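You operate a simulated robot arm through the tools that you are given. There is no shell and no other tool.

You are at the controls of a simulated robot arm. One attempt, no reset.

## Task
Square the splayed pins of the pump chip, then lock it in the chip writer.
Fine: press it in the steel channel with the black stem lever.

The check looks at the end state, three seconds after you hand in, the way a careful person would. Anything else that was tipped, shoved, dropped, spilled or broken makes it a failure.

## Robot
A 6-joint arm with a two-finger parallel gripper, fixed in place. Base frame: the origin is at the foot of the arm, x ahead of it, y to its left, z up; the work surface is at about z = 0. Lengths are in mm, angles in rad, forces in N, time in s.
With the tool pointing down near the work surface it reaches from about 140 to 580 mm from the base axis. Its first joint turns from -1.152 to 1.152 rad. Payload 2.1 kg.
The TCP is the grasp point between the finger pads, 30 mm short of the fingertips. In the tool frame z runs along the fingers and y along their closing line. Largest opening 94 mm; finger width 28, thickness 10; the body of the gripper, 50 by 96 mm, starts 55 mm behind the TCP.
Orientation is told as [roll, pitch, yaw] about the base's x, y, z axes, in that order, counted from this pose: with the fingers straight down and closing along the base's y, the tool's x points along the base's -x, its y along +y and its z along -z.

## Interface
- The arm moves only by the tool drive_tool. Its argument "moves" is a list of rows, each a list of 7 numbers: the closure, from 0 (fully open) to 1 (shut), then the shift along the tool's x, y, z in mm, then the turn, a rotation vector about the tool's x, y, z in rad. In form: [[hand, tx, ty, tz, rx, ry, rz], ...]. A call has 1 to 20 rows; each row shifts and turns the commanded pose from where the row before left it, along the tool's axes as they then stand. Each row takes 0.2 s and may step no farther than 50 mm and 0.15 rad from the row before; otherwise, or with a gripper value out of range, the whole call is refused. A pose out of reach is approached as far as the arm can. The call stops where the force on the tool passes 50 N (or 10 N more than at its start, if that is more) or the arm is blocked; 0.2 s more then pass. Each finger travels about 72 mm/s and halts on what it meets, pressing with about 29 N; the grip force reading is that of the motor and also rises with nothing between the fingers. The clock runs only during rows and for 0.2 s after the last one: add rows that do not move to give the fingers time. The reply holds the time, the measured pose of the TCP, the force on the tool along the base axes, the opening and the grip force, in the units named above and with some noise, with the torque about the TCP (base axes, N m) and any sound that the robot's microphone picked up, and new pictures: "views" is both (left out), scene, wrist or none.
- Cameras (640 x 400 px; columns grow to the right, rows downward): "scene" is fixed at [66.4, -385.6, 487.5]; the picture's right is [0.65, -0.76, 0.00], its down [-0.42, -0.36, -0.83] and it looks along [0.63, 0.54, -0.55] (base axes); focal length 331 px, centre (320, 200). "wrist" rides on the gripper at [76, 14, -102] in the tool frame; the picture's right is [-0.18, 0.98, 0.00], its down [-0.75, -0.14, -0.64] and it looks along [-0.63, -0.12, 0.77] (tool axes); focal length 243 px, centre (320, 200). There is no depth. A picture from a camera that has moved, and an enlarged one, comes with that camera's place and axes in the base frame and with its lens.
- zoom(camera, box): a new picture of the part [left, top, right, bottom] of that camera's present view, enlarged. No time passes.
- hand_in(): hands the job in; it is judged then, once.

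Nothing tells you positions but the pictures and the camera data. Unless the task says otherwise, let go and move clear before handing in.

The tools are called after "Request:" by a JSON object that holds its "op" and its "data". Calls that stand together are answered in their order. drive_tool: Moves the arm, as the interface text tells. Its arguments: {"type":"object","properties":{"moves":{"type":"array","items":{"type":"array","items":{"type":"number"}}},"views":{"type":"string","enum":["both","scene","wrist","none"]}},"required":["moves"]} The other tools are called the same way: zoom (camera, box) takes an enlarged picture of a part of a camera's view; hand_in () hands the job in.

At the start:

```text
time: 0.0
tool_pos: [259.5, 47.2, 230.8]
orientation: [0.003, -0.001, 0.0]
force: [-0.3, 0.5, 0.0]
wrist_torque: [-0.03, -0.01, 0.02]
gripper_width: 94.1
grip_force: 0.1
```

scene: 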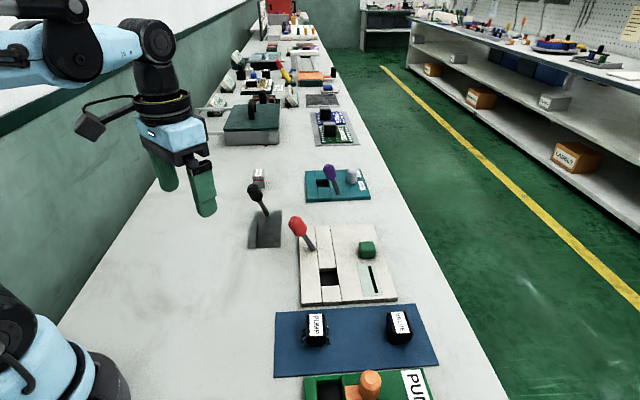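
wrist: 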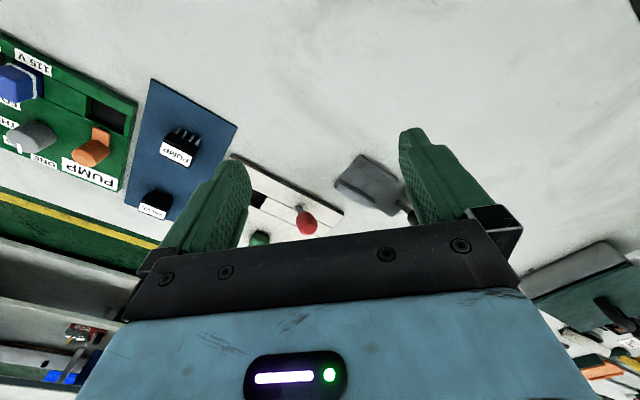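

I see a row of devices along the bench: a blue mat with two chips (PUMP and another), a white block with a red lever, a grey piece with a black lever, and a teal block with a purple lever. I'll zoom in to tell them apart before I move.

Request:
{"op": "zoom", "data": {"camera": "scene", "box": [220, 150, 420, 275]}}

Request:
{"op": "zoom", "data": {"camera": "scene", "box": [260, 275, 460, 400]}}

Request:
{"op": "zoom", "data": {"camera": "scene", "box": [200, 60, 360, 160]}}

Request:
{"op": "zoom", "data": {"camera": "wrist", "box": [0, 30, 320, 230]}}

```text
3.20 times, centred on (320, 212) of scene
camera zoom: at [66.4, -385.6, 487.5], right [0.65, -0.76, 0.0], down [-0.42, -0.36, -0.83], along [0.63, 0.54, -0.55], focal length 1060 px, centre (320, 160)
```

zoom: 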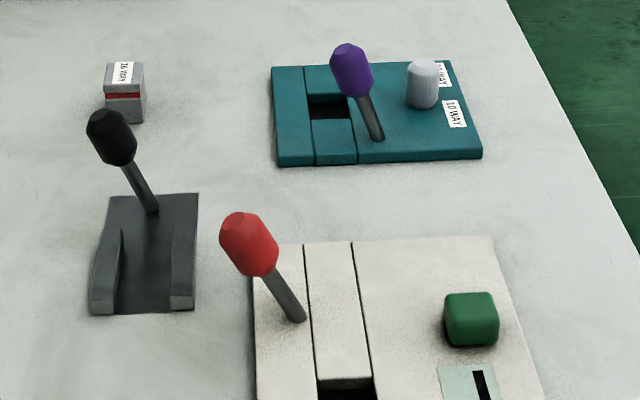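

```text
3.20 times, centred on (360, 338) of scene
camera zoom: at [66.4, -385.6, 487.5], right [0.65, -0.76, 0.0], down [-0.42, -0.36, -0.83], along [0.63, 0.54, -0.55], focal length 1060 px, centre (192, -240)
```

zoom: 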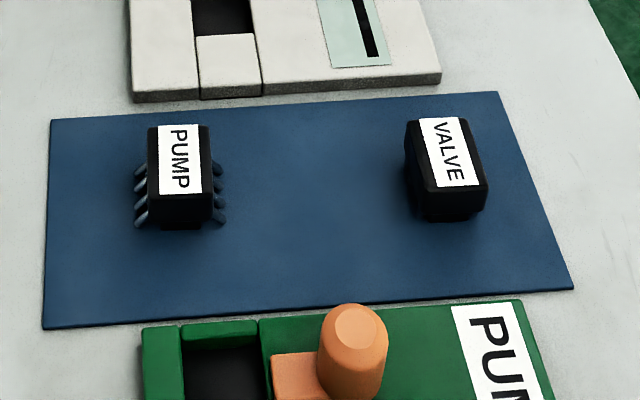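

```text
4.00 times, centred on (280, 110) of scene
camera zoom: at [66.4, -385.6, 487.5], right [0.65, -0.76, 0.0], down [-0.42, -0.36, -0.83], along [0.63, 0.54, -0.55], focal length 1325 px, centre (480, 560)
```

zoom: 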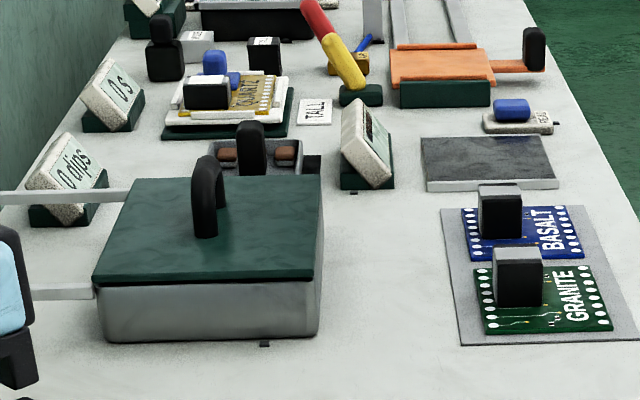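

```text
2.00 times, centred on (160, 130) of wrist
camera zoom: at [181.5, 61.6, 333.5], right [0.18, 0.98, 0.0], down [0.75, -0.14, 0.64], along [0.63, -0.12, -0.77], focal length 485 px, centre (640, 340)
```

zoom: 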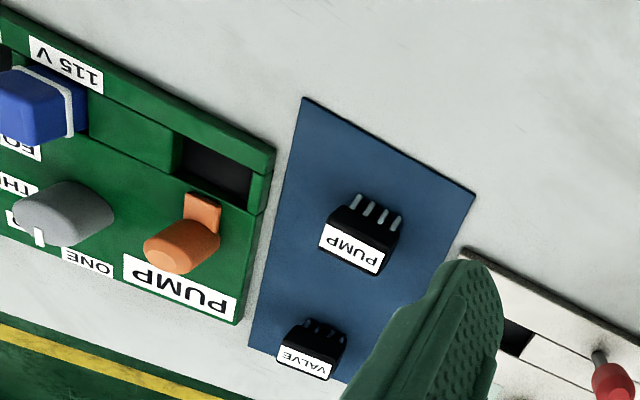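

Request:
{"op": "drive_tool", "data": {"moves": [[0, -10, -37, 0, 0, 0, 0], [0, -10, -37, 0, 0, 0, 0], [0, -10, -37, 0, 0, 0, 0], [0, -10, -37, 0, 0, 0, 0], [0, 0, 0, 0, 0, 0, 0]]}}

```text
time: 1.2
tool_pos: [299.7, -101.6, 229.7]
orientation: [0.002, 0.0, 0.002]
force: [-0.2, -0.4, 0.4]
wrist_torque: [0.0, 0.01, 0.01]
gripper_width: 94.1
grip_force: 0.2
camera wrist: at [222.3, -87.2, 332.2], right [0.18, 0.98, 0.0], down [0.75, -0.14, 0.64], along [0.63, -0.12, -0.77], focal length 243 px, centre (320, 200)
```

scene: 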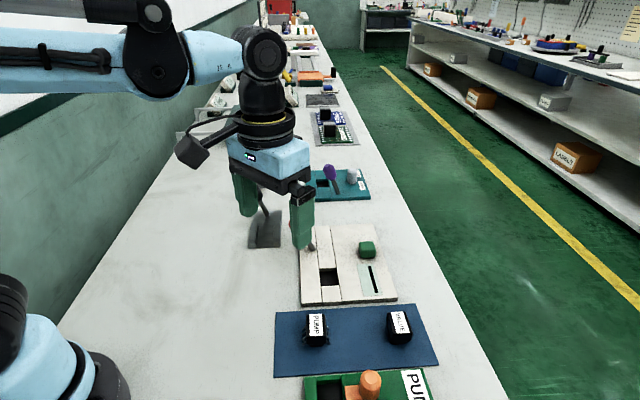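
wrist: 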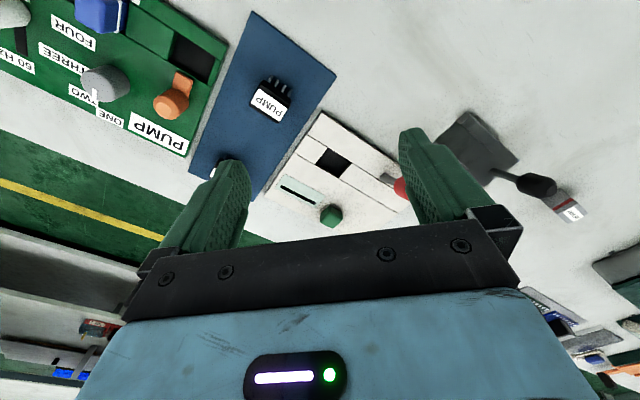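

Request:
{"op": "zoom", "data": {"camera": "wrist", "box": [240, 100, 420, 240]}}

Request:
{"op": "zoom", "data": {"camera": "wrist", "box": [400, 90, 600, 240]}}

Request:
{"op": "zoom", "data": {"camera": "wrist", "box": [0, 0, 320, 200]}}

Request:
{"op": "zoom", "data": {"camera": "wrist", "box": [200, 40, 360, 140]}}

```text
2.86 times, centred on (330, 170) of wrist
camera zoom: at [222.3, -87.2, 332.2], right [0.18, 0.98, 0.0], down [0.75, -0.14, 0.64], along [0.63, -0.12, -0.77], focal length 693 px, centre (291, 286)
```

zoom: 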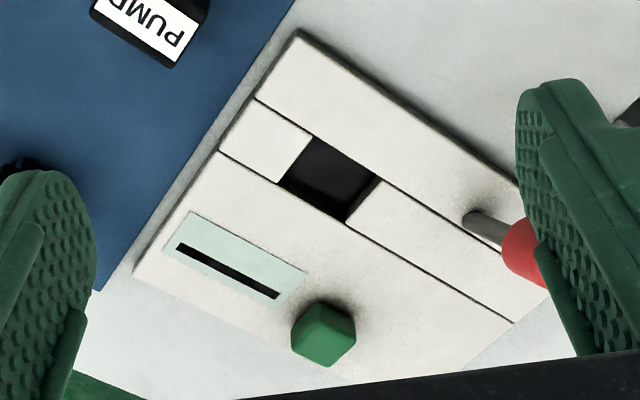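

```text
2.67 times, centred on (500, 165) of wrist
camera zoom: at [222.3, -87.2, 332.2], right [0.18, 0.98, 0.0], down [0.75, -0.14, 0.64], along [0.63, -0.12, -0.77], focal length 647 px, centre (-160, 293)
```

zoom: 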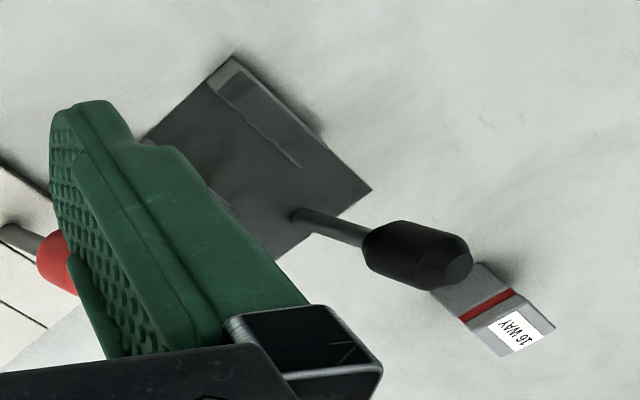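

```text
2.00 times, centred on (160, 100) of wrist
camera zoom: at [222.3, -87.2, 332.2], right [0.18, 0.98, 0.0], down [0.75, -0.14, 0.64], along [0.63, -0.12, -0.77], focal length 485 px, centre (640, 400)
```

zoom: 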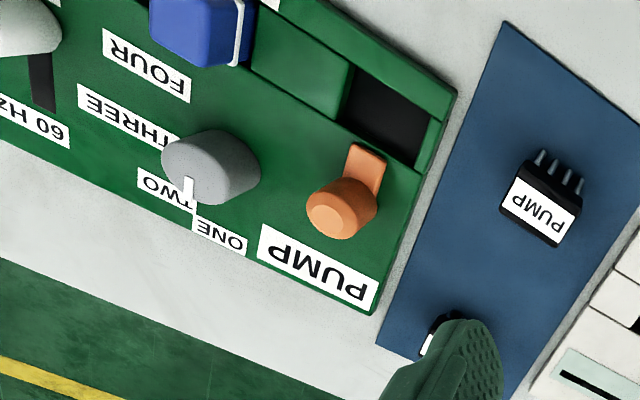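

```text
4.00 times, centred on (280, 90) of wrist
camera zoom: at [222.3, -87.2, 332.2], right [0.18, 0.98, 0.0], down [0.75, -0.14, 0.64], along [0.63, -0.12, -0.77], focal length 970 px, centre (480, 640)
```

zoom: 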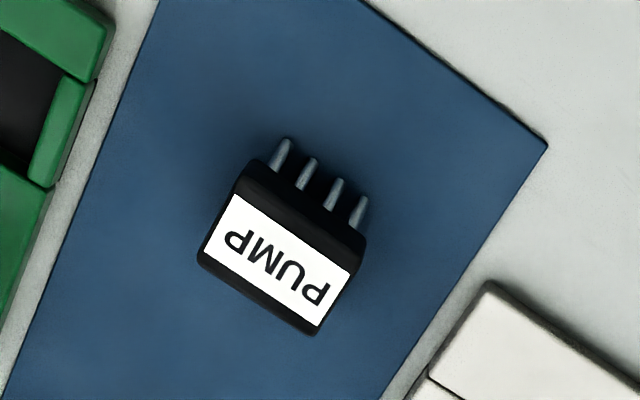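

Request:
{"op": "drive_tool", "data": {"moves": [[0, 0, 0, 0, 0, 0, -0.131], [0, 0, 0, 0, 0, 0, -0.131], [0, 0, 0, 0, 0, 0, -0.131], [0, 0, 0, 0, 0, 0, -0.131], [0, 0, 0, 0, 0, 0, -0.131], [0, 0, 0, 0, 0, 0, -0.13], [0, -40.3, 10.6, 6, 0, 0, 0], [0, -40.3, 10.6, 6, 0, 0, 0], [0, -40.3, 10.6, 6, 0, 0, 0], [0, -40.3, 10.6, 6, 0, 0, 0], [0, -40.3, 10.6, 6, 0, 0, 0], [0, 0, 0, 0, 0, 0, 0]]}}

```text
time: 3.8
tool_pos: [403.7, 79.5, 202.3]
orientation: [0.0, -0.001, 0.786]
force: [0.5, -0.2, 0.4]
wrist_torque: [0.01, -0.03, -0.02]
gripper_width: 93.8
grip_force: 0.1
camera wrist: at [338.0, 35.7, 303.3], right [-0.57, 0.82, 0.0], down [0.63, 0.43, 0.64], along [0.53, 0.36, -0.77], focal length 243 px, centre (320, 200)
```

scene: 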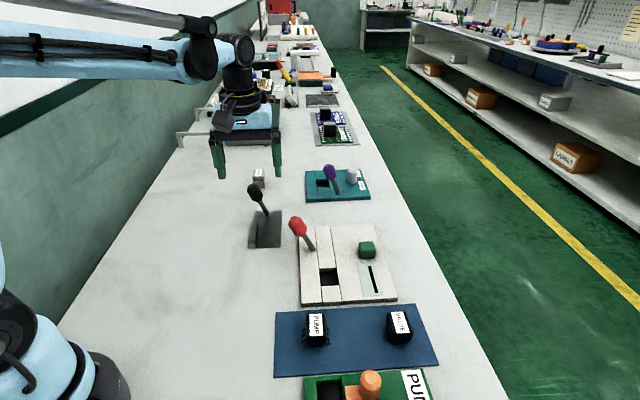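
wrist: 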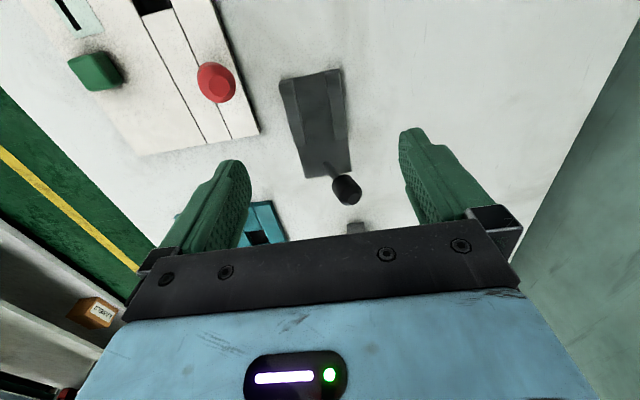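

Request:
{"op": "zoom", "data": {"camera": "wrist", "box": [240, 50, 400, 220]}}

Request:
{"op": "zoom", "data": {"camera": "scene", "box": [220, 150, 320, 260]}}

Request:
{"op": "zoom", "data": {"camera": "wrist", "box": [60, 0, 280, 170]}}

Request:
{"op": "zoom", "data": {"camera": "scene", "box": [280, 200, 410, 310]}}

```text
2.35 times, centred on (320, 135) of wrist
camera zoom: at [338.0, 35.7, 303.3], right [-0.57, 0.82, 0.0], down [0.63, 0.43, 0.64], along [0.53, 0.36, -0.77], focal length 571 px, centre (320, 353)
```

zoom: 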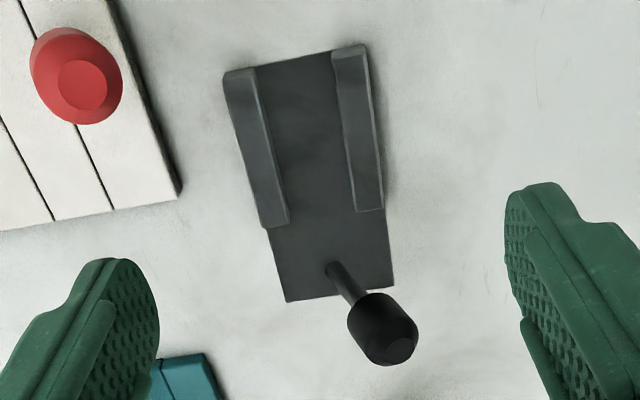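

```text
3.64 times, centred on (270, 205) of scene
camera zoom: at [66.4, -385.6, 487.5], right [0.65, -0.76, 0.0], down [-0.42, -0.36, -0.83], along [0.63, 0.54, -0.55], focal length 1205 px, centre (502, 182)
```

zoom: 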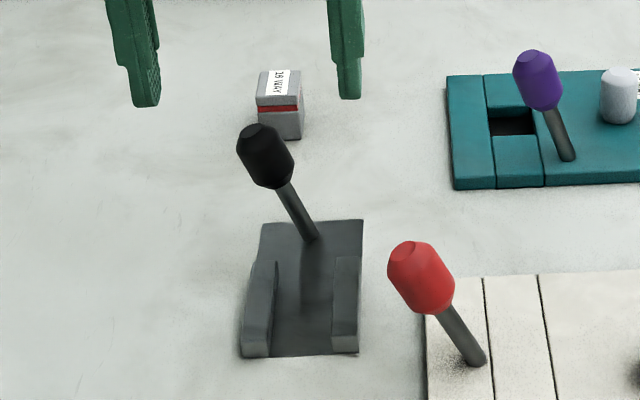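

```text
2.35 times, centred on (170, 85) of wrist
camera zoom: at [338.0, 35.7, 303.3], right [-0.57, 0.82, 0.0], down [0.63, 0.43, 0.64], along [0.53, 0.36, -0.77], focal length 571 px, centre (673, 471)
```

zoom: 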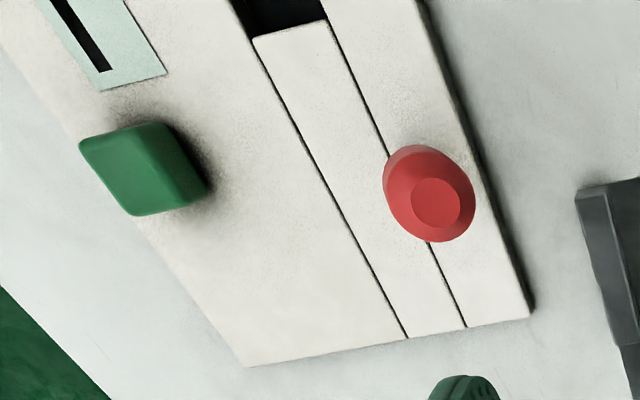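

```text
3.64 times, centred on (345, 255) of scene
camera zoom: at [66.4, -385.6, 487.5], right [0.65, -0.76, 0.0], down [-0.42, -0.36, -0.83], along [0.63, 0.54, -0.55], focal length 1205 px, centre (229, 0)
```

zoom: 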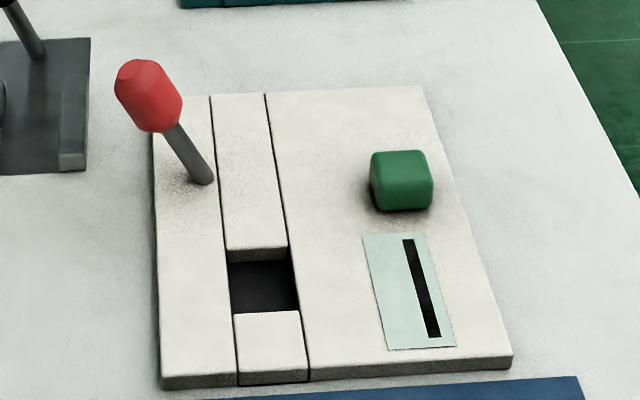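

Request:
{"op": "drive_tool", "data": {"moves": [[0, 0, 0, 0, 0, 0, 0.143], [0, 0, 0, 0, 0, 0, 0.143], [0, 0, 0, 0, 0, 0, 0.143], [0, 0, 0, 0, 0, 0, 0.143], [0, 0, 0, 0, 0, 0, 0.143], [0, 0, 0, 0, 0, 0, 0.143], [0, 0, 0, 0, 0, 0, 0.143], [0, 0, 0, 0, 0, 0, 0.143], [0, 0, 0, 0, 0, 0, 0.143], [0, 0, 0, 0, 0, 0, 0.143], [0, 0, 0, 0, 0, 0, 0.141], [0, -12.4, -46.1, 0, 0, 0, 0], [0, -12.4, -46.1, 0, 0, 0, 0], [0, -12.4, -46.1, 0, 0, 0, 0], [0, -12.4, -46.1, 20, 0, 0, 0], [0, -12.4, -46.1, 30, 0, 0, 0], [0, 0, 0, 0, 0, 0, 0]]}}

```text
refused: row 15 steps farther than a row can; nothing moved
```

The last call stepped too far in one row, so nothing moved. I'll send the same move toward the pump chip again, with smaller steps.

Request:
{"op": "drive_tool", "data": {"moves": [[0, 0, 0, 0, 0, 0, 0.143], [0, 0, 0, 0, 0, 0, 0.143], [0, 0, 0, 0, 0, 0, 0.143], [0, 0, 0, 0, 0, 0, 0.143], [0, 0, 0, 0, 0, 0, 0.143], [0, 0, 0, 0, 0, 0, 0.143], [0, 0, 0, 0, 0, 0, 0.143], [0, 0, 0, 0, 0, 0, 0.143], [0, 0, 0, 0, 0, 0, 0.143], [0, 0, 0, 0, 0, 0, 0.143], [0, 0, 0, 0, 0, 0, 0.141], [0, -12.4, -46.1, 0, 0, 0, 0], [0, -12.4, -46.1, 0, 0, 0, 0], [0, -12.4, -46.1, 0, 0, 0, 0], [0, -12.4, -46.1, 0, 0, 0, 0], [0, -12.4, -46.1, 0, 0, 0, 0], [0, 0, 0, 25, 0, 0, 0], [0, 0, 0, 25, 0, 0, 0], [0, 0, 0, 0, 0, 0, 0]]}}

```text
time: 7.8
tool_pos: [282.9, -127.3, 151.5]
orientation: [0.001, 0.0, -0.783]
force: [-0.6, 0.9, 0.0]
wrist_torque: [0.01, 0.0, 0.0]
gripper_width: 94.0
grip_force: 0.0
camera wrist: at [238.4, -63.5, 253.1], right [0.82, 0.57, 0.0], down [0.43, -0.63, 0.64], along [0.36, -0.53, -0.77], focal length 243 px, centre (320, 200)
```

scene: 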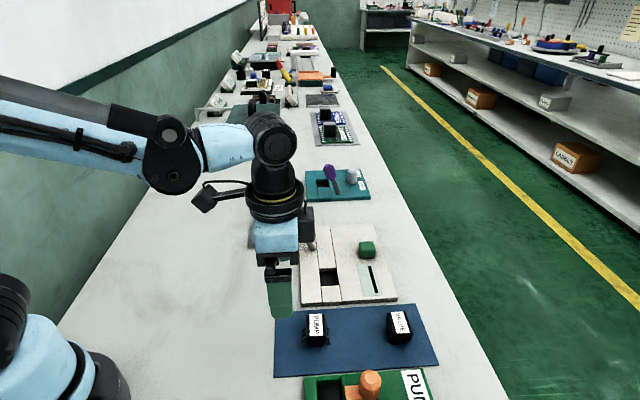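
wrist: 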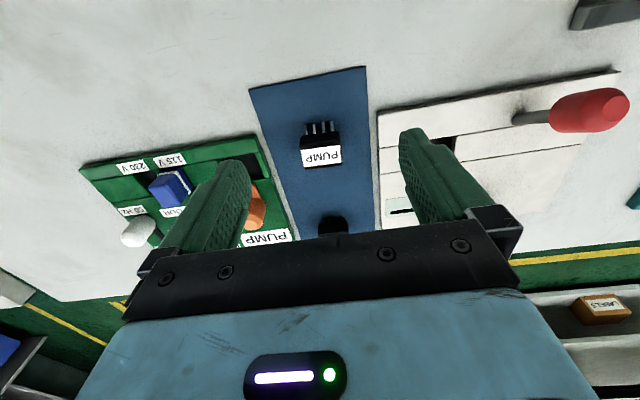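

Request:
{"op": "zoom", "data": {"camera": "wrist", "box": [270, 90, 370, 190]}}

Request:
{"op": "zoom", "data": {"camera": "scene", "box": [290, 300, 350, 360]}}

Request:
{"op": "zoom", "data": {"camera": "wrist", "box": [370, 60, 640, 240]}}

```text
4.00 times, centred on (320, 140) of wrist
camera zoom: at [238.4, -63.5, 253.1], right [0.82, 0.57, 0.0], down [0.43, -0.63, 0.64], along [0.36, -0.53, -0.77], focal length 970 px, centre (320, 440)
```

zoom: 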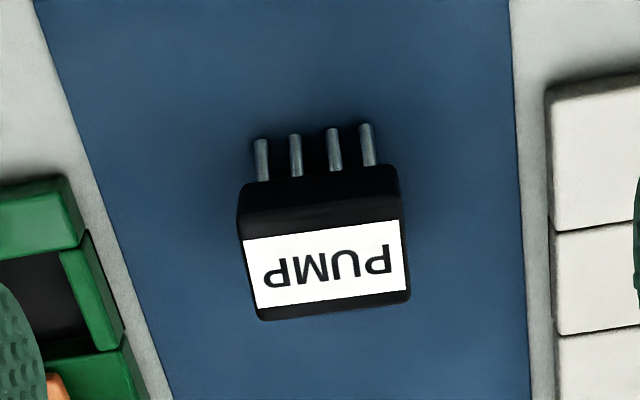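

```text
6.67 times, centred on (320, 330) of scene
camera zoom: at [66.4, -385.6, 487.5], right [0.65, -0.76, 0.0], down [-0.42, -0.36, -0.83], along [0.63, 0.54, -0.55], focal length 2209 px, centre (320, -667)
```

zoom: 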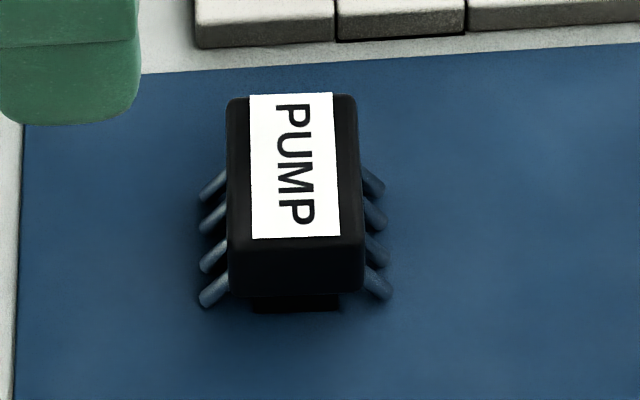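

```text
2.22 times, centred on (505, 150) of wrist
camera zoom: at [238.4, -63.5, 253.1], right [0.82, 0.57, 0.0], down [0.43, -0.63, 0.64], along [0.36, -0.53, -0.77], focal length 539 px, centre (-91, 311)
```

zoom: 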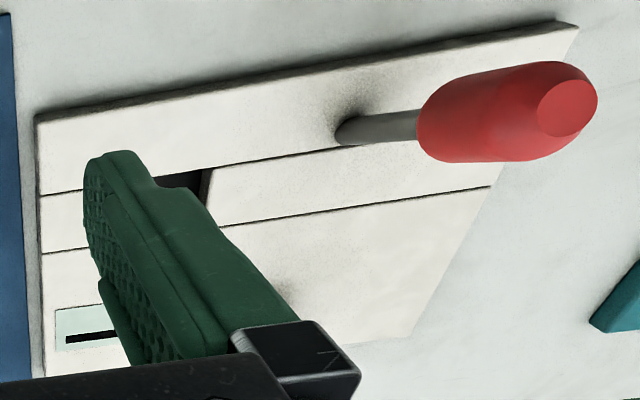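

Request:
{"op": "drive_tool", "data": {"moves": [[0, -24.5, -4, 0, 0, 0, 0.033], [0, -24.5, -4, 0, 0, 0, 0], [0, 0, 0, 25, 0, 0, 0], [0, 0, 0, 25, 0, 0, 0], [0, 0, 0, 0, 0, 0, 0]]}}

Request:
{"op": "zoom", "data": {"camera": "wrist", "box": [240, 100, 400, 220]}}

Request:
{"op": "zoom", "data": {"camera": "scene", "box": [260, 240, 380, 360]}}

```text
time: 9.0
tool_pos: [312.1, -167.7, 101.8]
orientation: [0.003, 0.0, -0.818]
force: [-0.3, 0.1, -0.2]
wrist_torque: [0.01, 0.01, 0.02]
gripper_width: 94.2
grip_force: 0.1
camera wrist: at [269.7, -102.8, 203.0], right [0.84, 0.54, 0.0], down [0.41, -0.65, 0.64], along [0.35, -0.54, -0.77], focal length 243 px, centre (320, 200)
```

scene: 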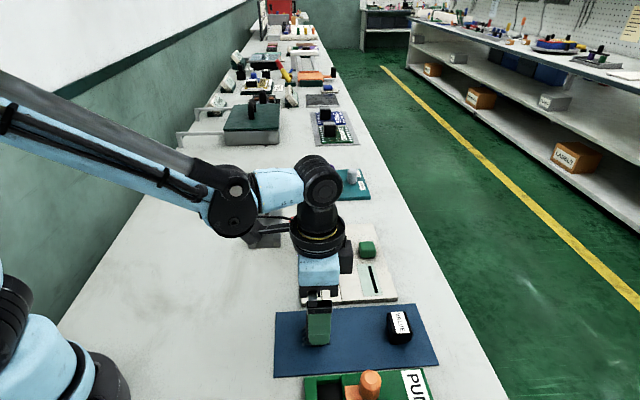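
wrist: 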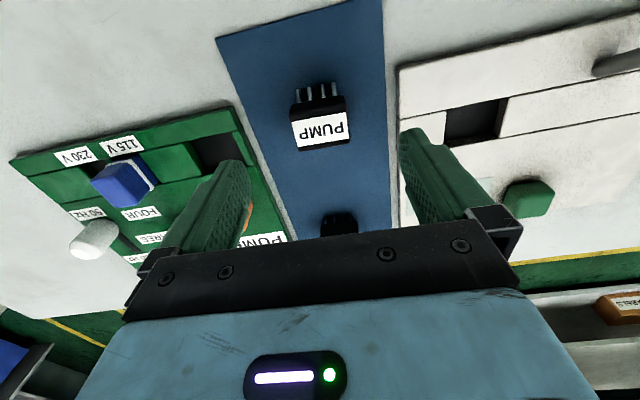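

```text
3.33 times, centred on (320, 160) of wrist
camera zoom: at [269.7, -102.8, 203.0], right [0.84, 0.54, 0.0], down [0.41, -0.65, 0.64], along [0.35, -0.54, -0.77], focal length 809 px, centre (320, 333)
```

zoom: 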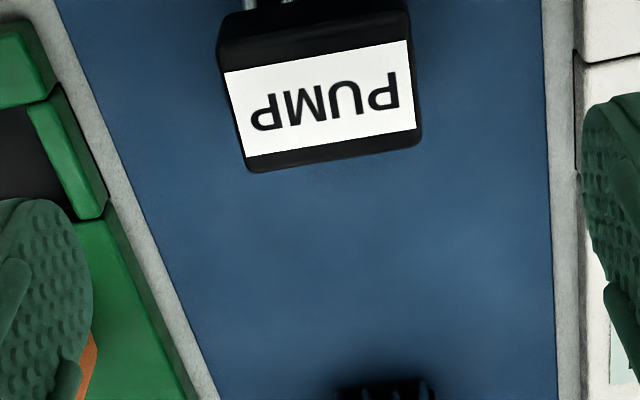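

```text
3.33 times, centred on (320, 300) of scene
camera zoom: at [66.4, -385.6, 487.5], right [0.65, -0.76, 0.0], down [-0.42, -0.36, -0.83], along [0.63, 0.54, -0.55], focal length 1104 px, centre (320, -133)
```

zoom: 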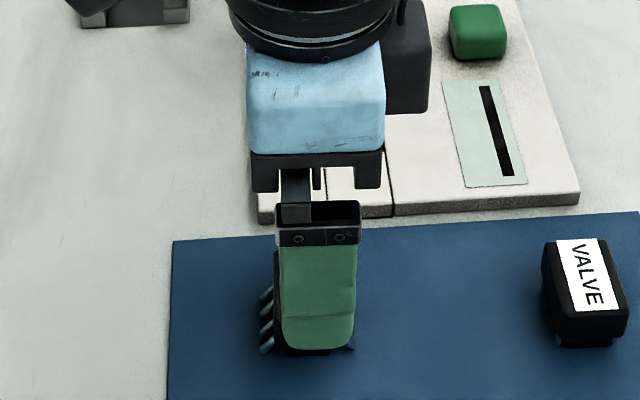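

Request:
{"op": "drive_tool", "data": {"moves": [[0.3, 0, 0, 0, 0, 0, 0], [0.3, 0, 0, 0, 0, 0, 0], [0.3, 0, 0, 20, 0, 0, 0], [0.3, 0, 0, 20, 0, 0, 0], [0.3, 0, 0, 8, 0, 0, 0], [0.3, 0, 0, 6, 0, 0, 0], [0.3, 0, 0, 0, 0, 0, 0]]}}

Request:
{"op": "zoom", "data": {"camera": "wrist", "box": [200, 60, 440, 240]}}

Request:
{"op": "zoom", "data": {"camera": "scene", "box": [260, 280, 380, 380]}}

```text
time: 10.6
tool_pos: [313.2, -168.3, 46.4]
orientation: [0.001, 0.0, -0.815]
force: [0.2, -0.1, -0.1]
wrist_torque: [0.01, 0.02, 0.01]
gripper_width: 65.7
grip_force: 0.0
camera wrist: at [270.9, -103.1, 148.6], right [0.84, 0.54, 0.0], down [0.41, -0.65, 0.64], along [0.35, -0.54, -0.77], focal length 243 px, centre (320, 200)
```

scene: 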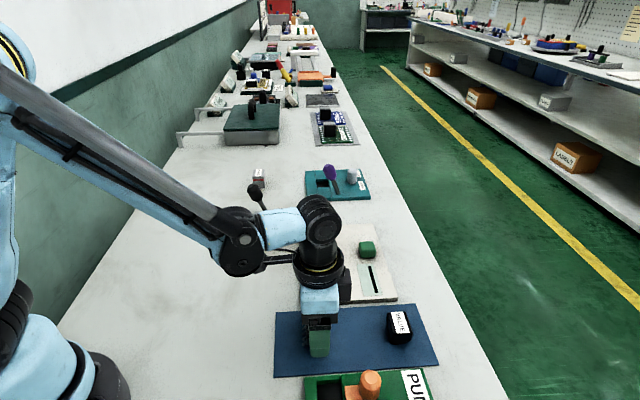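
wrist: 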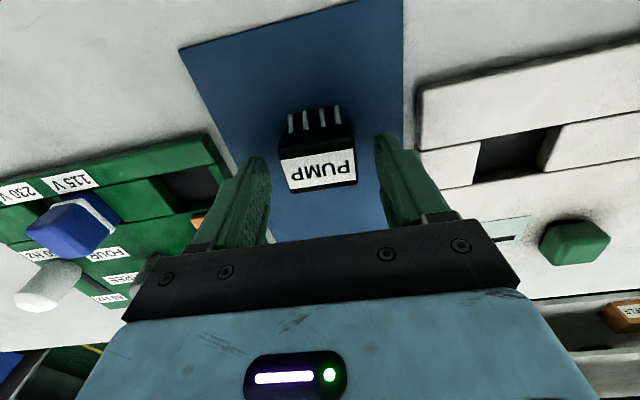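

```text
2.22 times, centred on (320, 150) of wrist
camera zoom: at [270.9, -103.1, 148.6], right [0.84, 0.54, 0.0], down [0.41, -0.65, 0.64], along [0.35, -0.54, -0.77], focal length 539 px, centre (320, 311)
```

zoom: 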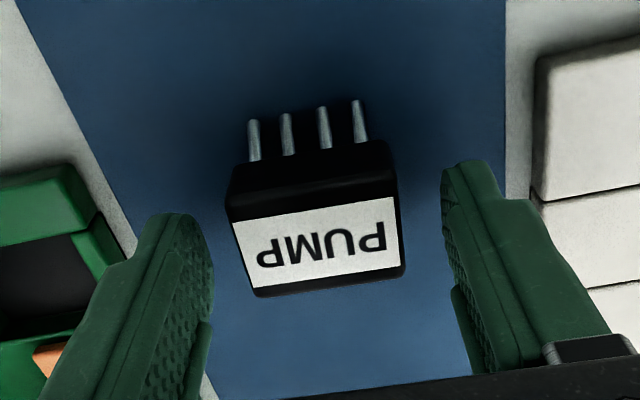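

```text
4.00 times, centred on (320, 330) of scene
camera zoom: at [66.4, -385.6, 487.5], right [0.65, -0.76, 0.0], down [-0.42, -0.36, -0.83], along [0.63, 0.54, -0.55], focal length 1325 px, centre (320, -320)
```

zoom: 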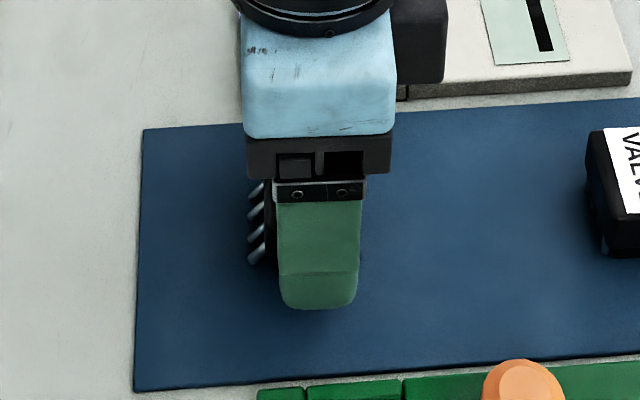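

Request:
{"op": "drive_tool", "data": {"moves": [[0.7, 0, 0, 0, 0, 0, 0], [0.7, 0, 0, 0, 0, 0, 0], [0.7, 0, 0, 0, 0, 0, 0]]}}

Request:
{"op": "zoom", "data": {"camera": "wrist", "box": [200, 60, 440, 240]}}

```text
time: 11.4
tool_pos: [313.7, -168.1, 45.4]
orientation: [0.002, 0.0, -0.817]
force: [-0.3, -0.9, -0.2]
wrist_torque: [0.0, -0.02, -0.01]
gripper_width: 41.2
grip_force: 29.0
camera wrist: at [270.9, -103.1, 148.7], right [0.84, 0.54, 0.0], down [0.41, -0.65, 0.64], along [0.35, -0.54, -0.77], focal length 243 px, centre (320, 200)
```

scene: 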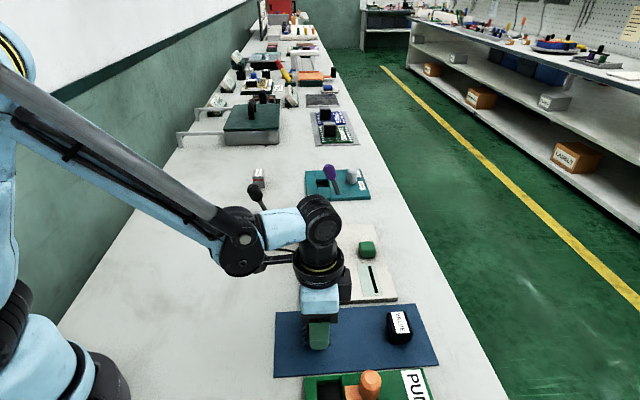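
wrist: 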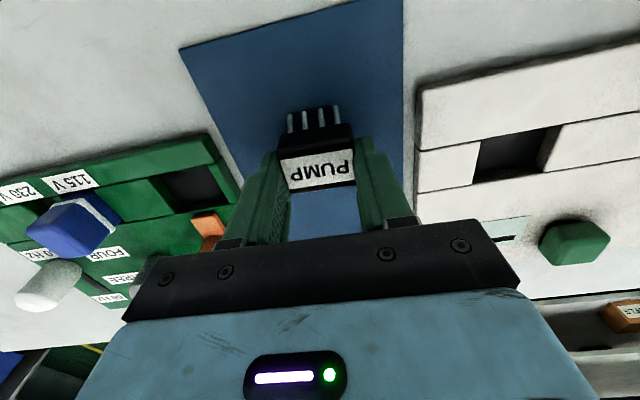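

```text
2.22 times, centred on (320, 150) of wrist
camera zoom: at [270.9, -103.1, 148.7], right [0.84, 0.54, 0.0], down [0.41, -0.65, 0.64], along [0.35, -0.54, -0.77], focal length 539 px, centre (320, 311)
```

zoom: 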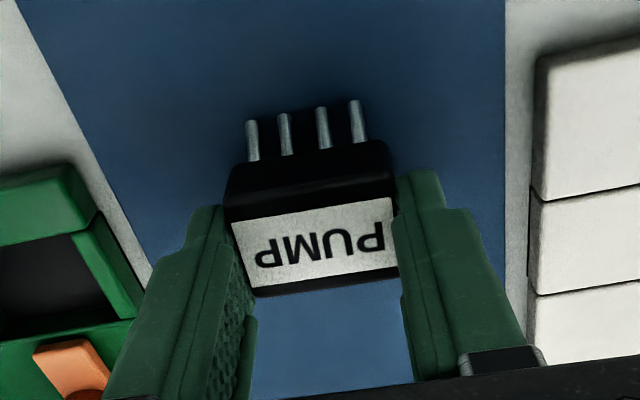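

Request:
{"op": "drive_tool", "data": {"moves": [[0.7, 0, 0, -10, 0, 0, 0], [0.7, 0, 0, -25, 0, 0, 0], [0.7, 0, 0, -40, 0, 0, 0], [0.7, 0, 0, -40, 0, 0, 0], [0.7, 15.9, 36.8, 0, 0, 0, 0], [0.7, 15.9, 36.8, 0, 0, 0, 0], [0.7, 15.9, 36.8, 0, 0, 0, 0], [0.7, 15.9, 36.8, 0, 0, 0, 0], [0.7, 15.9, 36.8, 0, 0, 0, 0], [0.7, 15.9, 36.8, 0, 0, 0, 0], [0.7, 15.9, 36.8, 0, 0, 0, -0.022], [0.7, 0, 0, 0, 0, 0, 0]]}}

Request:
{"op": "zoom", "data": {"camera": "wrist", "box": [200, 20, 440, 220]}}

Request:
{"op": "zoom", "data": {"camera": "scene", "box": [200, 150, 340, 270]}}

```text
time: 14.0
tool_pos: [425.1, 89.4, 162.7]
orientation: [0.0, 0.001, -0.796]
force: [0.3, -0.4, -1.3]
wrist_torque: [0.03, 0.01, 0.01]
gripper_width: 40.9
grip_force: 28.8
camera wrist: at [381.0, 154.0, 265.2], right [0.83, 0.56, 0.0], down [0.43, -0.64, 0.64], along [0.36, -0.53, -0.77], focal length 243 px, centre (320, 200)
```

scene: 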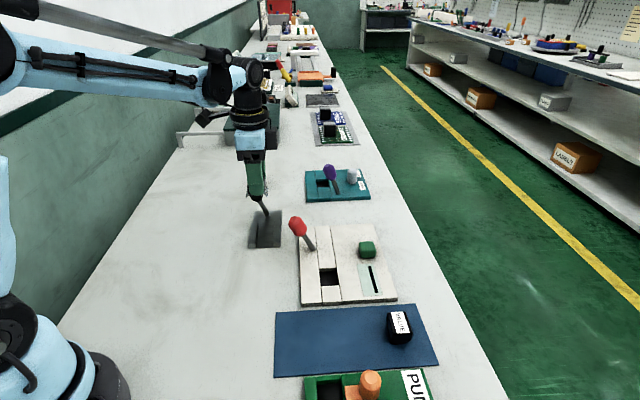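
wrist: 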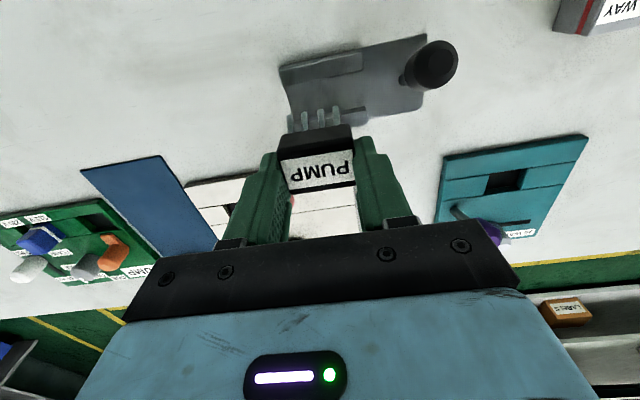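

```text
2.00 times, centred on (320, 120) of wrist
camera zoom: at [381.0, 154.0, 265.2], right [0.83, 0.56, 0.0], down [0.43, -0.64, 0.64], along [0.36, -0.53, -0.77], focal length 485 px, centre (320, 360)
```

zoom: 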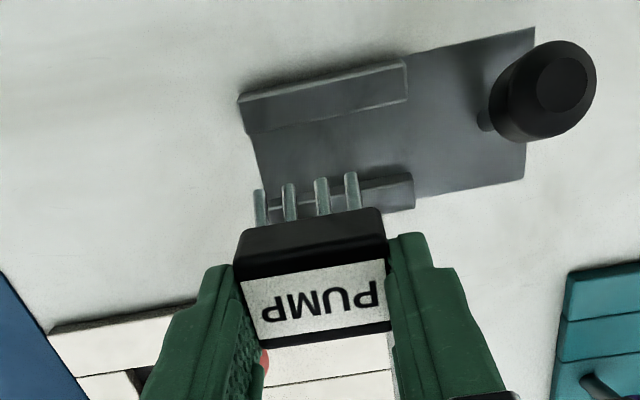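

```text
3.33 times, centred on (270, 210) of scene
camera zoom: at [66.4, -385.6, 487.5], right [0.65, -0.76, 0.0], down [-0.42, -0.36, -0.83], along [0.63, 0.54, -0.55], focal length 1104 px, centre (487, 167)
```

zoom: 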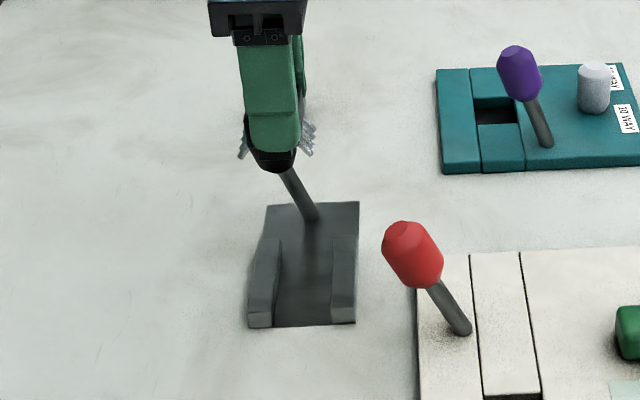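

Request:
{"op": "zoom", "data": {"camera": "wrist", "box": [270, 25, 470, 145]}}

Request:
{"op": "zoom", "data": {"camera": "scene", "box": [235, 190, 315, 255]}}

```text
3.20 times, centred on (370, 85) of wrist
camera zoom: at [381.0, 154.0, 265.2], right [0.83, 0.56, 0.0], down [0.43, -0.64, 0.64], along [0.36, -0.53, -0.77], focal length 776 px, centre (160, 568)
```

zoom: 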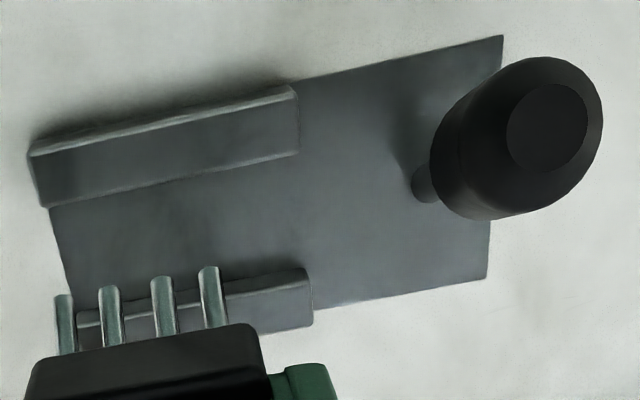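

```text
6.15 times, centred on (275, 222) of scene
camera zoom: at [66.4, -385.6, 487.5], right [0.65, -0.76, 0.0], down [-0.42, -0.36, -0.83], along [0.63, 0.54, -0.55], focal length 2039 px, centre (597, 62)
```

zoom: 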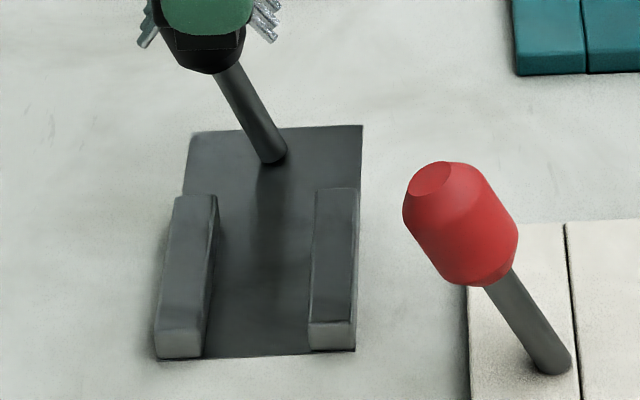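

Request:
{"op": "drive_tool", "data": {"moves": [[0.7, 0, 6, 20, 0, 0, 0], [0.7, 0, 0, 30, 0, 0, 0], [0.7, 0, 0, 25, 0, 0, 0], [0.7, 0, 0, 12, 0, 0, 0], [0.7, 0, 0, 0, 0, 0, 0]]}}

Request:
{"op": "zoom", "data": {"camera": "wrist", "box": [200, 60, 440, 240]}}

Request:
{"op": "zoom", "data": {"camera": "scene", "box": [220, 170, 320, 260]}}

```text
time: 15.2
tool_pos: [430.0, 93.7, 75.3]
orientation: [0.002, 0.0, -0.796]
force: [-0.2, -0.1, -0.4]
wrist_torque: [-0.02, 0.02, 0.03]
gripper_width: 40.6
grip_force: 28.9
camera wrist: at [385.2, 158.1, 177.5], right [0.83, 0.56, 0.0], down [0.43, -0.64, 0.64], along [0.36, -0.53, -0.77], focal length 243 px, centre (320, 200)
```

scene: 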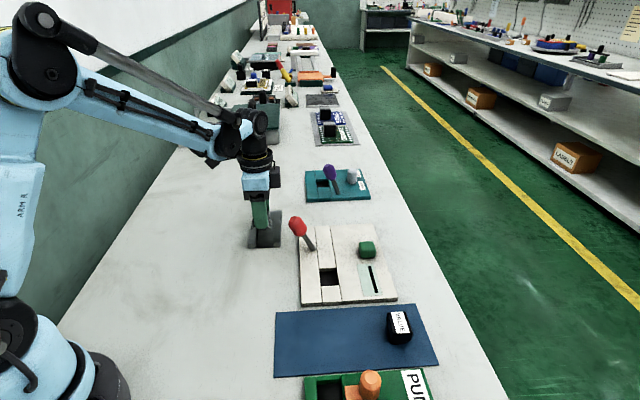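
wrist: 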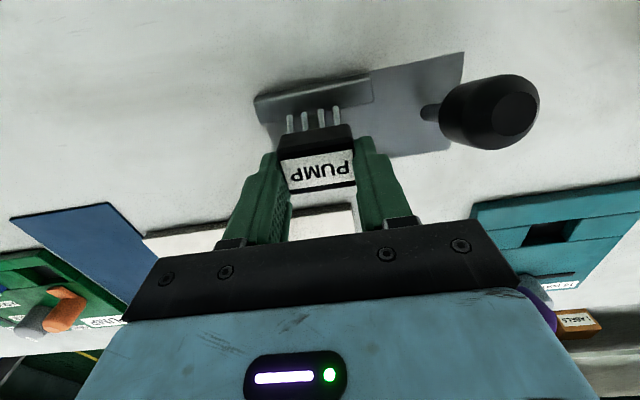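

```text
2.22 times, centred on (320, 150) of wrist
camera zoom: at [385.2, 158.1, 177.5], right [0.83, 0.56, 0.0], down [0.43, -0.64, 0.64], along [0.36, -0.53, -0.77], focal length 539 px, centre (320, 311)
```

zoom: 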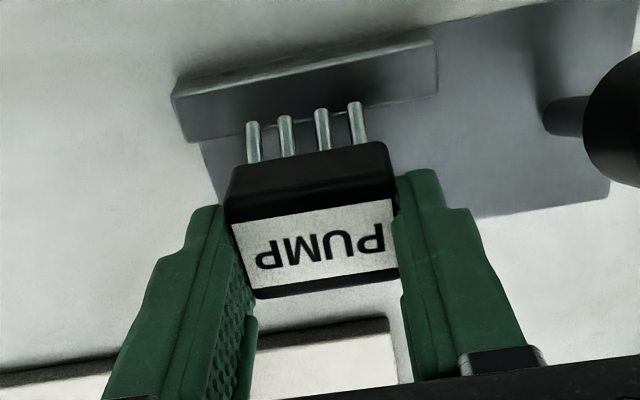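

```text
4.44 times, centred on (270, 215) of scene
camera zoom: at [66.4, -385.6, 487.5], right [0.65, -0.76, 0.0], down [-0.42, -0.36, -0.83], along [0.63, 0.54, -0.55], focal length 1472 px, centre (542, 133)
```

zoom: 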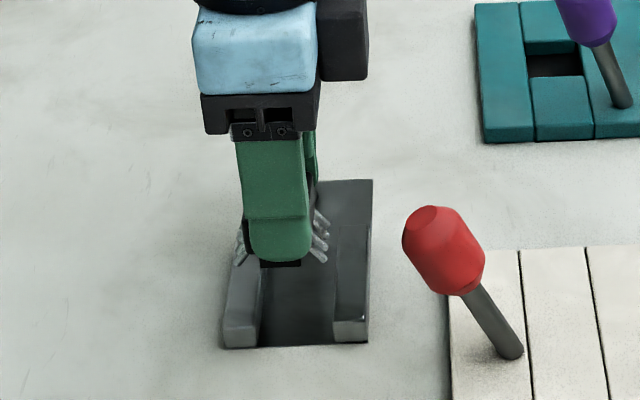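

Request:
{"op": "drive_tool", "data": {"moves": [[0.7, 0, 0, 5, 0, 0, 0], [0.7, 0, 0, 4, 0, 0, 0], [0.7, 0, 0, 3, 0, 0, 0], [0.7, 0, 0, 0, 0, 0, 0]], "views": "none"}}

Request:
{"op": "drive_tool", "data": {"moves": [[0.7, 0, 0, 2, 0, 0, 0], [0.7, 0, 0, 2, 0, 0, 0], [0.7, 0, 0, 0, 0, 0, 0]], "views": "none"}}

Request:
{"op": "drive_tool", "data": {"moves": [[0.7, 0, 0, 2, 0, 0, 0], [0.7, 0, 0, 2, 0, 0, 0], [0.7, 0, 0, 0, 0, 0, 0]], "views": "none"}}

Request:
{"op": "zoom", "data": {"camera": "wrist", "box": [200, 60, 440, 240]}}

Request:
{"op": "zoom", "data": {"camera": "scene", "box": [220, 170, 320, 260]}}

```text
time: 16.2
tool_pos: [428.5, 93.6, 63.4]
orientation: [0.002, 0.0, -0.796]
force: [-0.4, 0.1, -0.1]
wrist_torque: [-0.01, 0.0, -0.02]
gripper_width: 41.2
grip_force: 29.2
```

```text
time: 17.0
tool_pos: [430.2, 93.4, 59.7]
orientation: [0.002, -0.001, -0.794]
force: [0.1, -0.7, 0.1]
wrist_torque: [-0.02, 0.0, -0.02]
gripper_width: 41.0
grip_force: 28.3
```

```text
time: 17.8
tool_pos: [429.8, 93.5, 55.2]
orientation: [0.002, 0.001, -0.796]
force: [-1.0, -1.1, 24.4]
wrist_torque: [0.18, 0.31, -0.02]
gripper_width: 40.8
grip_force: 29.2
```

```text
2.22 times, centred on (320, 150) of wrist
camera zoom: at [385.6, 157.9, 158.5], right [0.83, 0.56, 0.0], down [0.43, -0.64, 0.64], along [0.36, -0.53, -0.77], focal length 539 px, centre (320, 311)
```

zoom: 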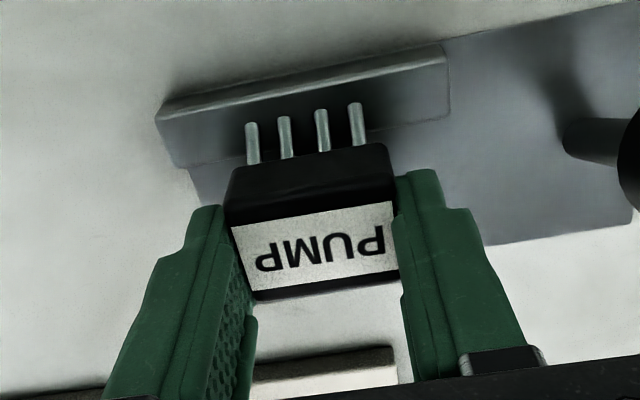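

```text
4.44 times, centred on (270, 215) of scene
camera zoom: at [66.3, -385.6, 487.5], right [0.65, -0.76, 0.0], down [-0.42, -0.36, -0.83], along [0.63, 0.54, -0.55], focal length 1472 px, centre (542, 133)
```

zoom: 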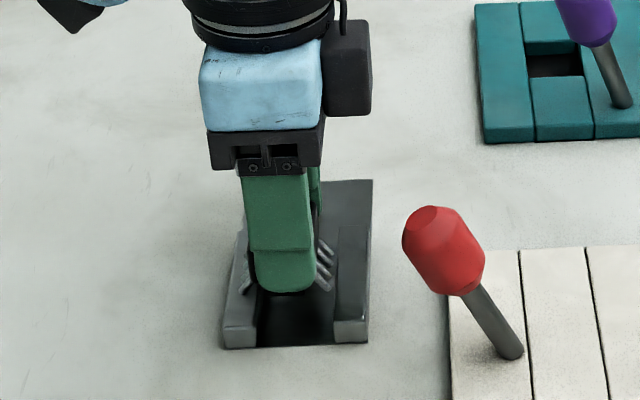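

Request:
{"op": "zoom", "data": {"camera": "wrist", "box": [265, 70, 405, 170]}}

Request:
{"op": "zoom", "data": {"camera": "scene", "box": [240, 205, 310, 255]}}

```text
4.00 times, centred on (335, 120) of wrist
camera zoom: at [385.6, 157.9, 158.5], right [0.83, 0.56, 0.0], down [0.43, -0.64, 0.64], along [0.36, -0.53, -0.77], focal length 970 px, centre (260, 520)
```

zoom: 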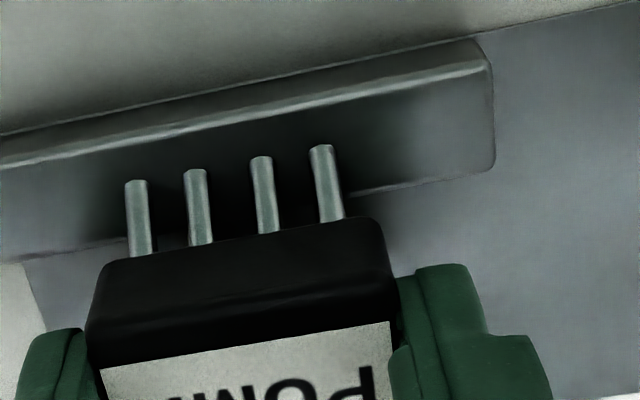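

```text
8.00 times, centred on (275, 230) of scene
camera zoom: at [66.3, -385.6, 487.5], right [0.65, -0.76, 0.0], down [-0.42, -0.36, -0.83], along [0.63, 0.54, -0.55], focal length 2650 px, centre (680, -40)
```

zoom: 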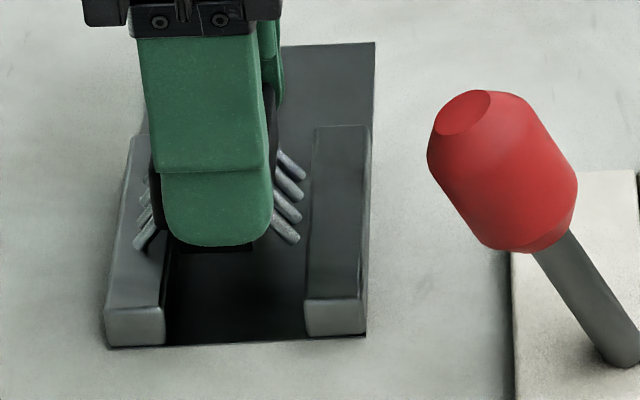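

Request:
{"op": "drive_tool", "data": {"moves": [[0.7, 0, 0, -4, 0, 0, 0], [0.7, 0, 0, -4, 0, 0, 0], [0.7, -6, 0, 0, 0, 0, 0], [0.7, 0, 0, 0, 0, 0, 0]]}}

Request:
{"op": "zoom", "data": {"camera": "wrist", "box": [200, 60, 440, 240]}}

Request:
{"op": "zoom", "data": {"camera": "scene", "box": [240, 195, 310, 255]}}

```text
time: 18.8
tool_pos: [433.6, 89.6, 63.4]
orientation: [0.002, 0.001, -0.794]
force: [0.4, 0.2, 0.8]
wrist_torque: [-0.02, -0.02, 0.01]
gripper_width: 40.9
grip_force: 29.3
camera wrist: at [389.6, 154.0, 166.1], right [0.83, 0.56, 0.0], down [0.43, -0.64, 0.64], along [0.36, -0.53, -0.77], focal length 243 px, centre (320, 200)
```

scene: 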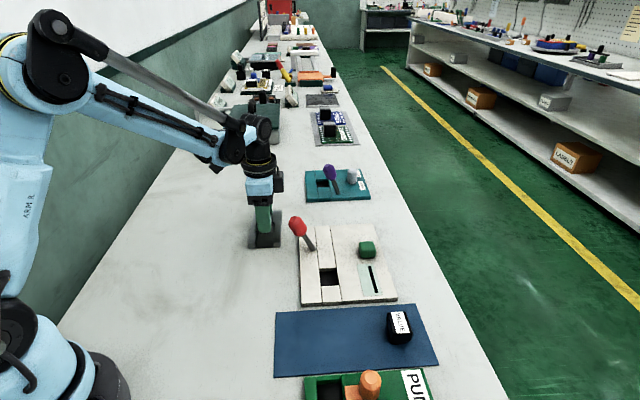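
wrist: 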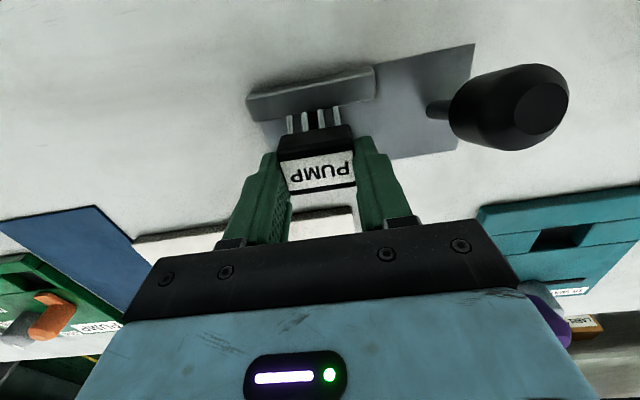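

```text
2.22 times, centred on (320, 150) of wrist
camera zoom: at [389.6, 154.0, 166.1], right [0.83, 0.56, 0.0], down [0.43, -0.64, 0.64], along [0.36, -0.53, -0.77], focal length 539 px, centre (320, 311)
```

zoom: 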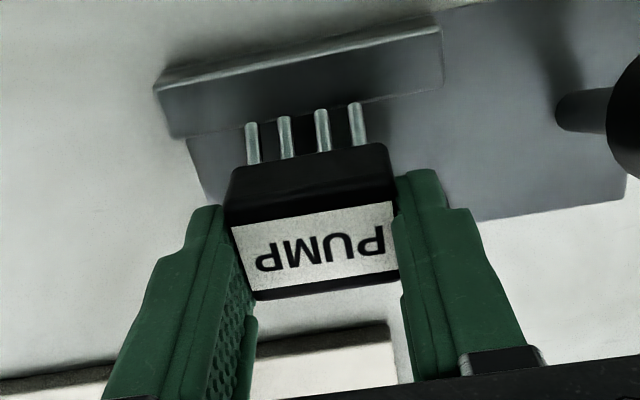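

```text
6.67 times, centred on (275, 225) of scene
camera zoom: at [66.4, -385.6, 487.5], right [0.65, -0.76, 0.0], down [-0.42, -0.36, -0.83], along [0.63, 0.54, -0.55], focal length 2209 px, centre (620, 33)
```

zoom: 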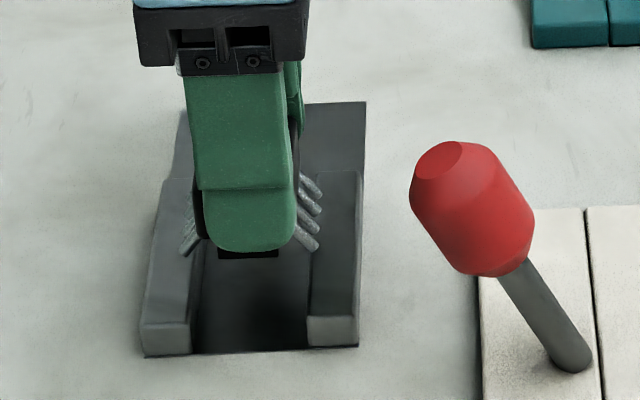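

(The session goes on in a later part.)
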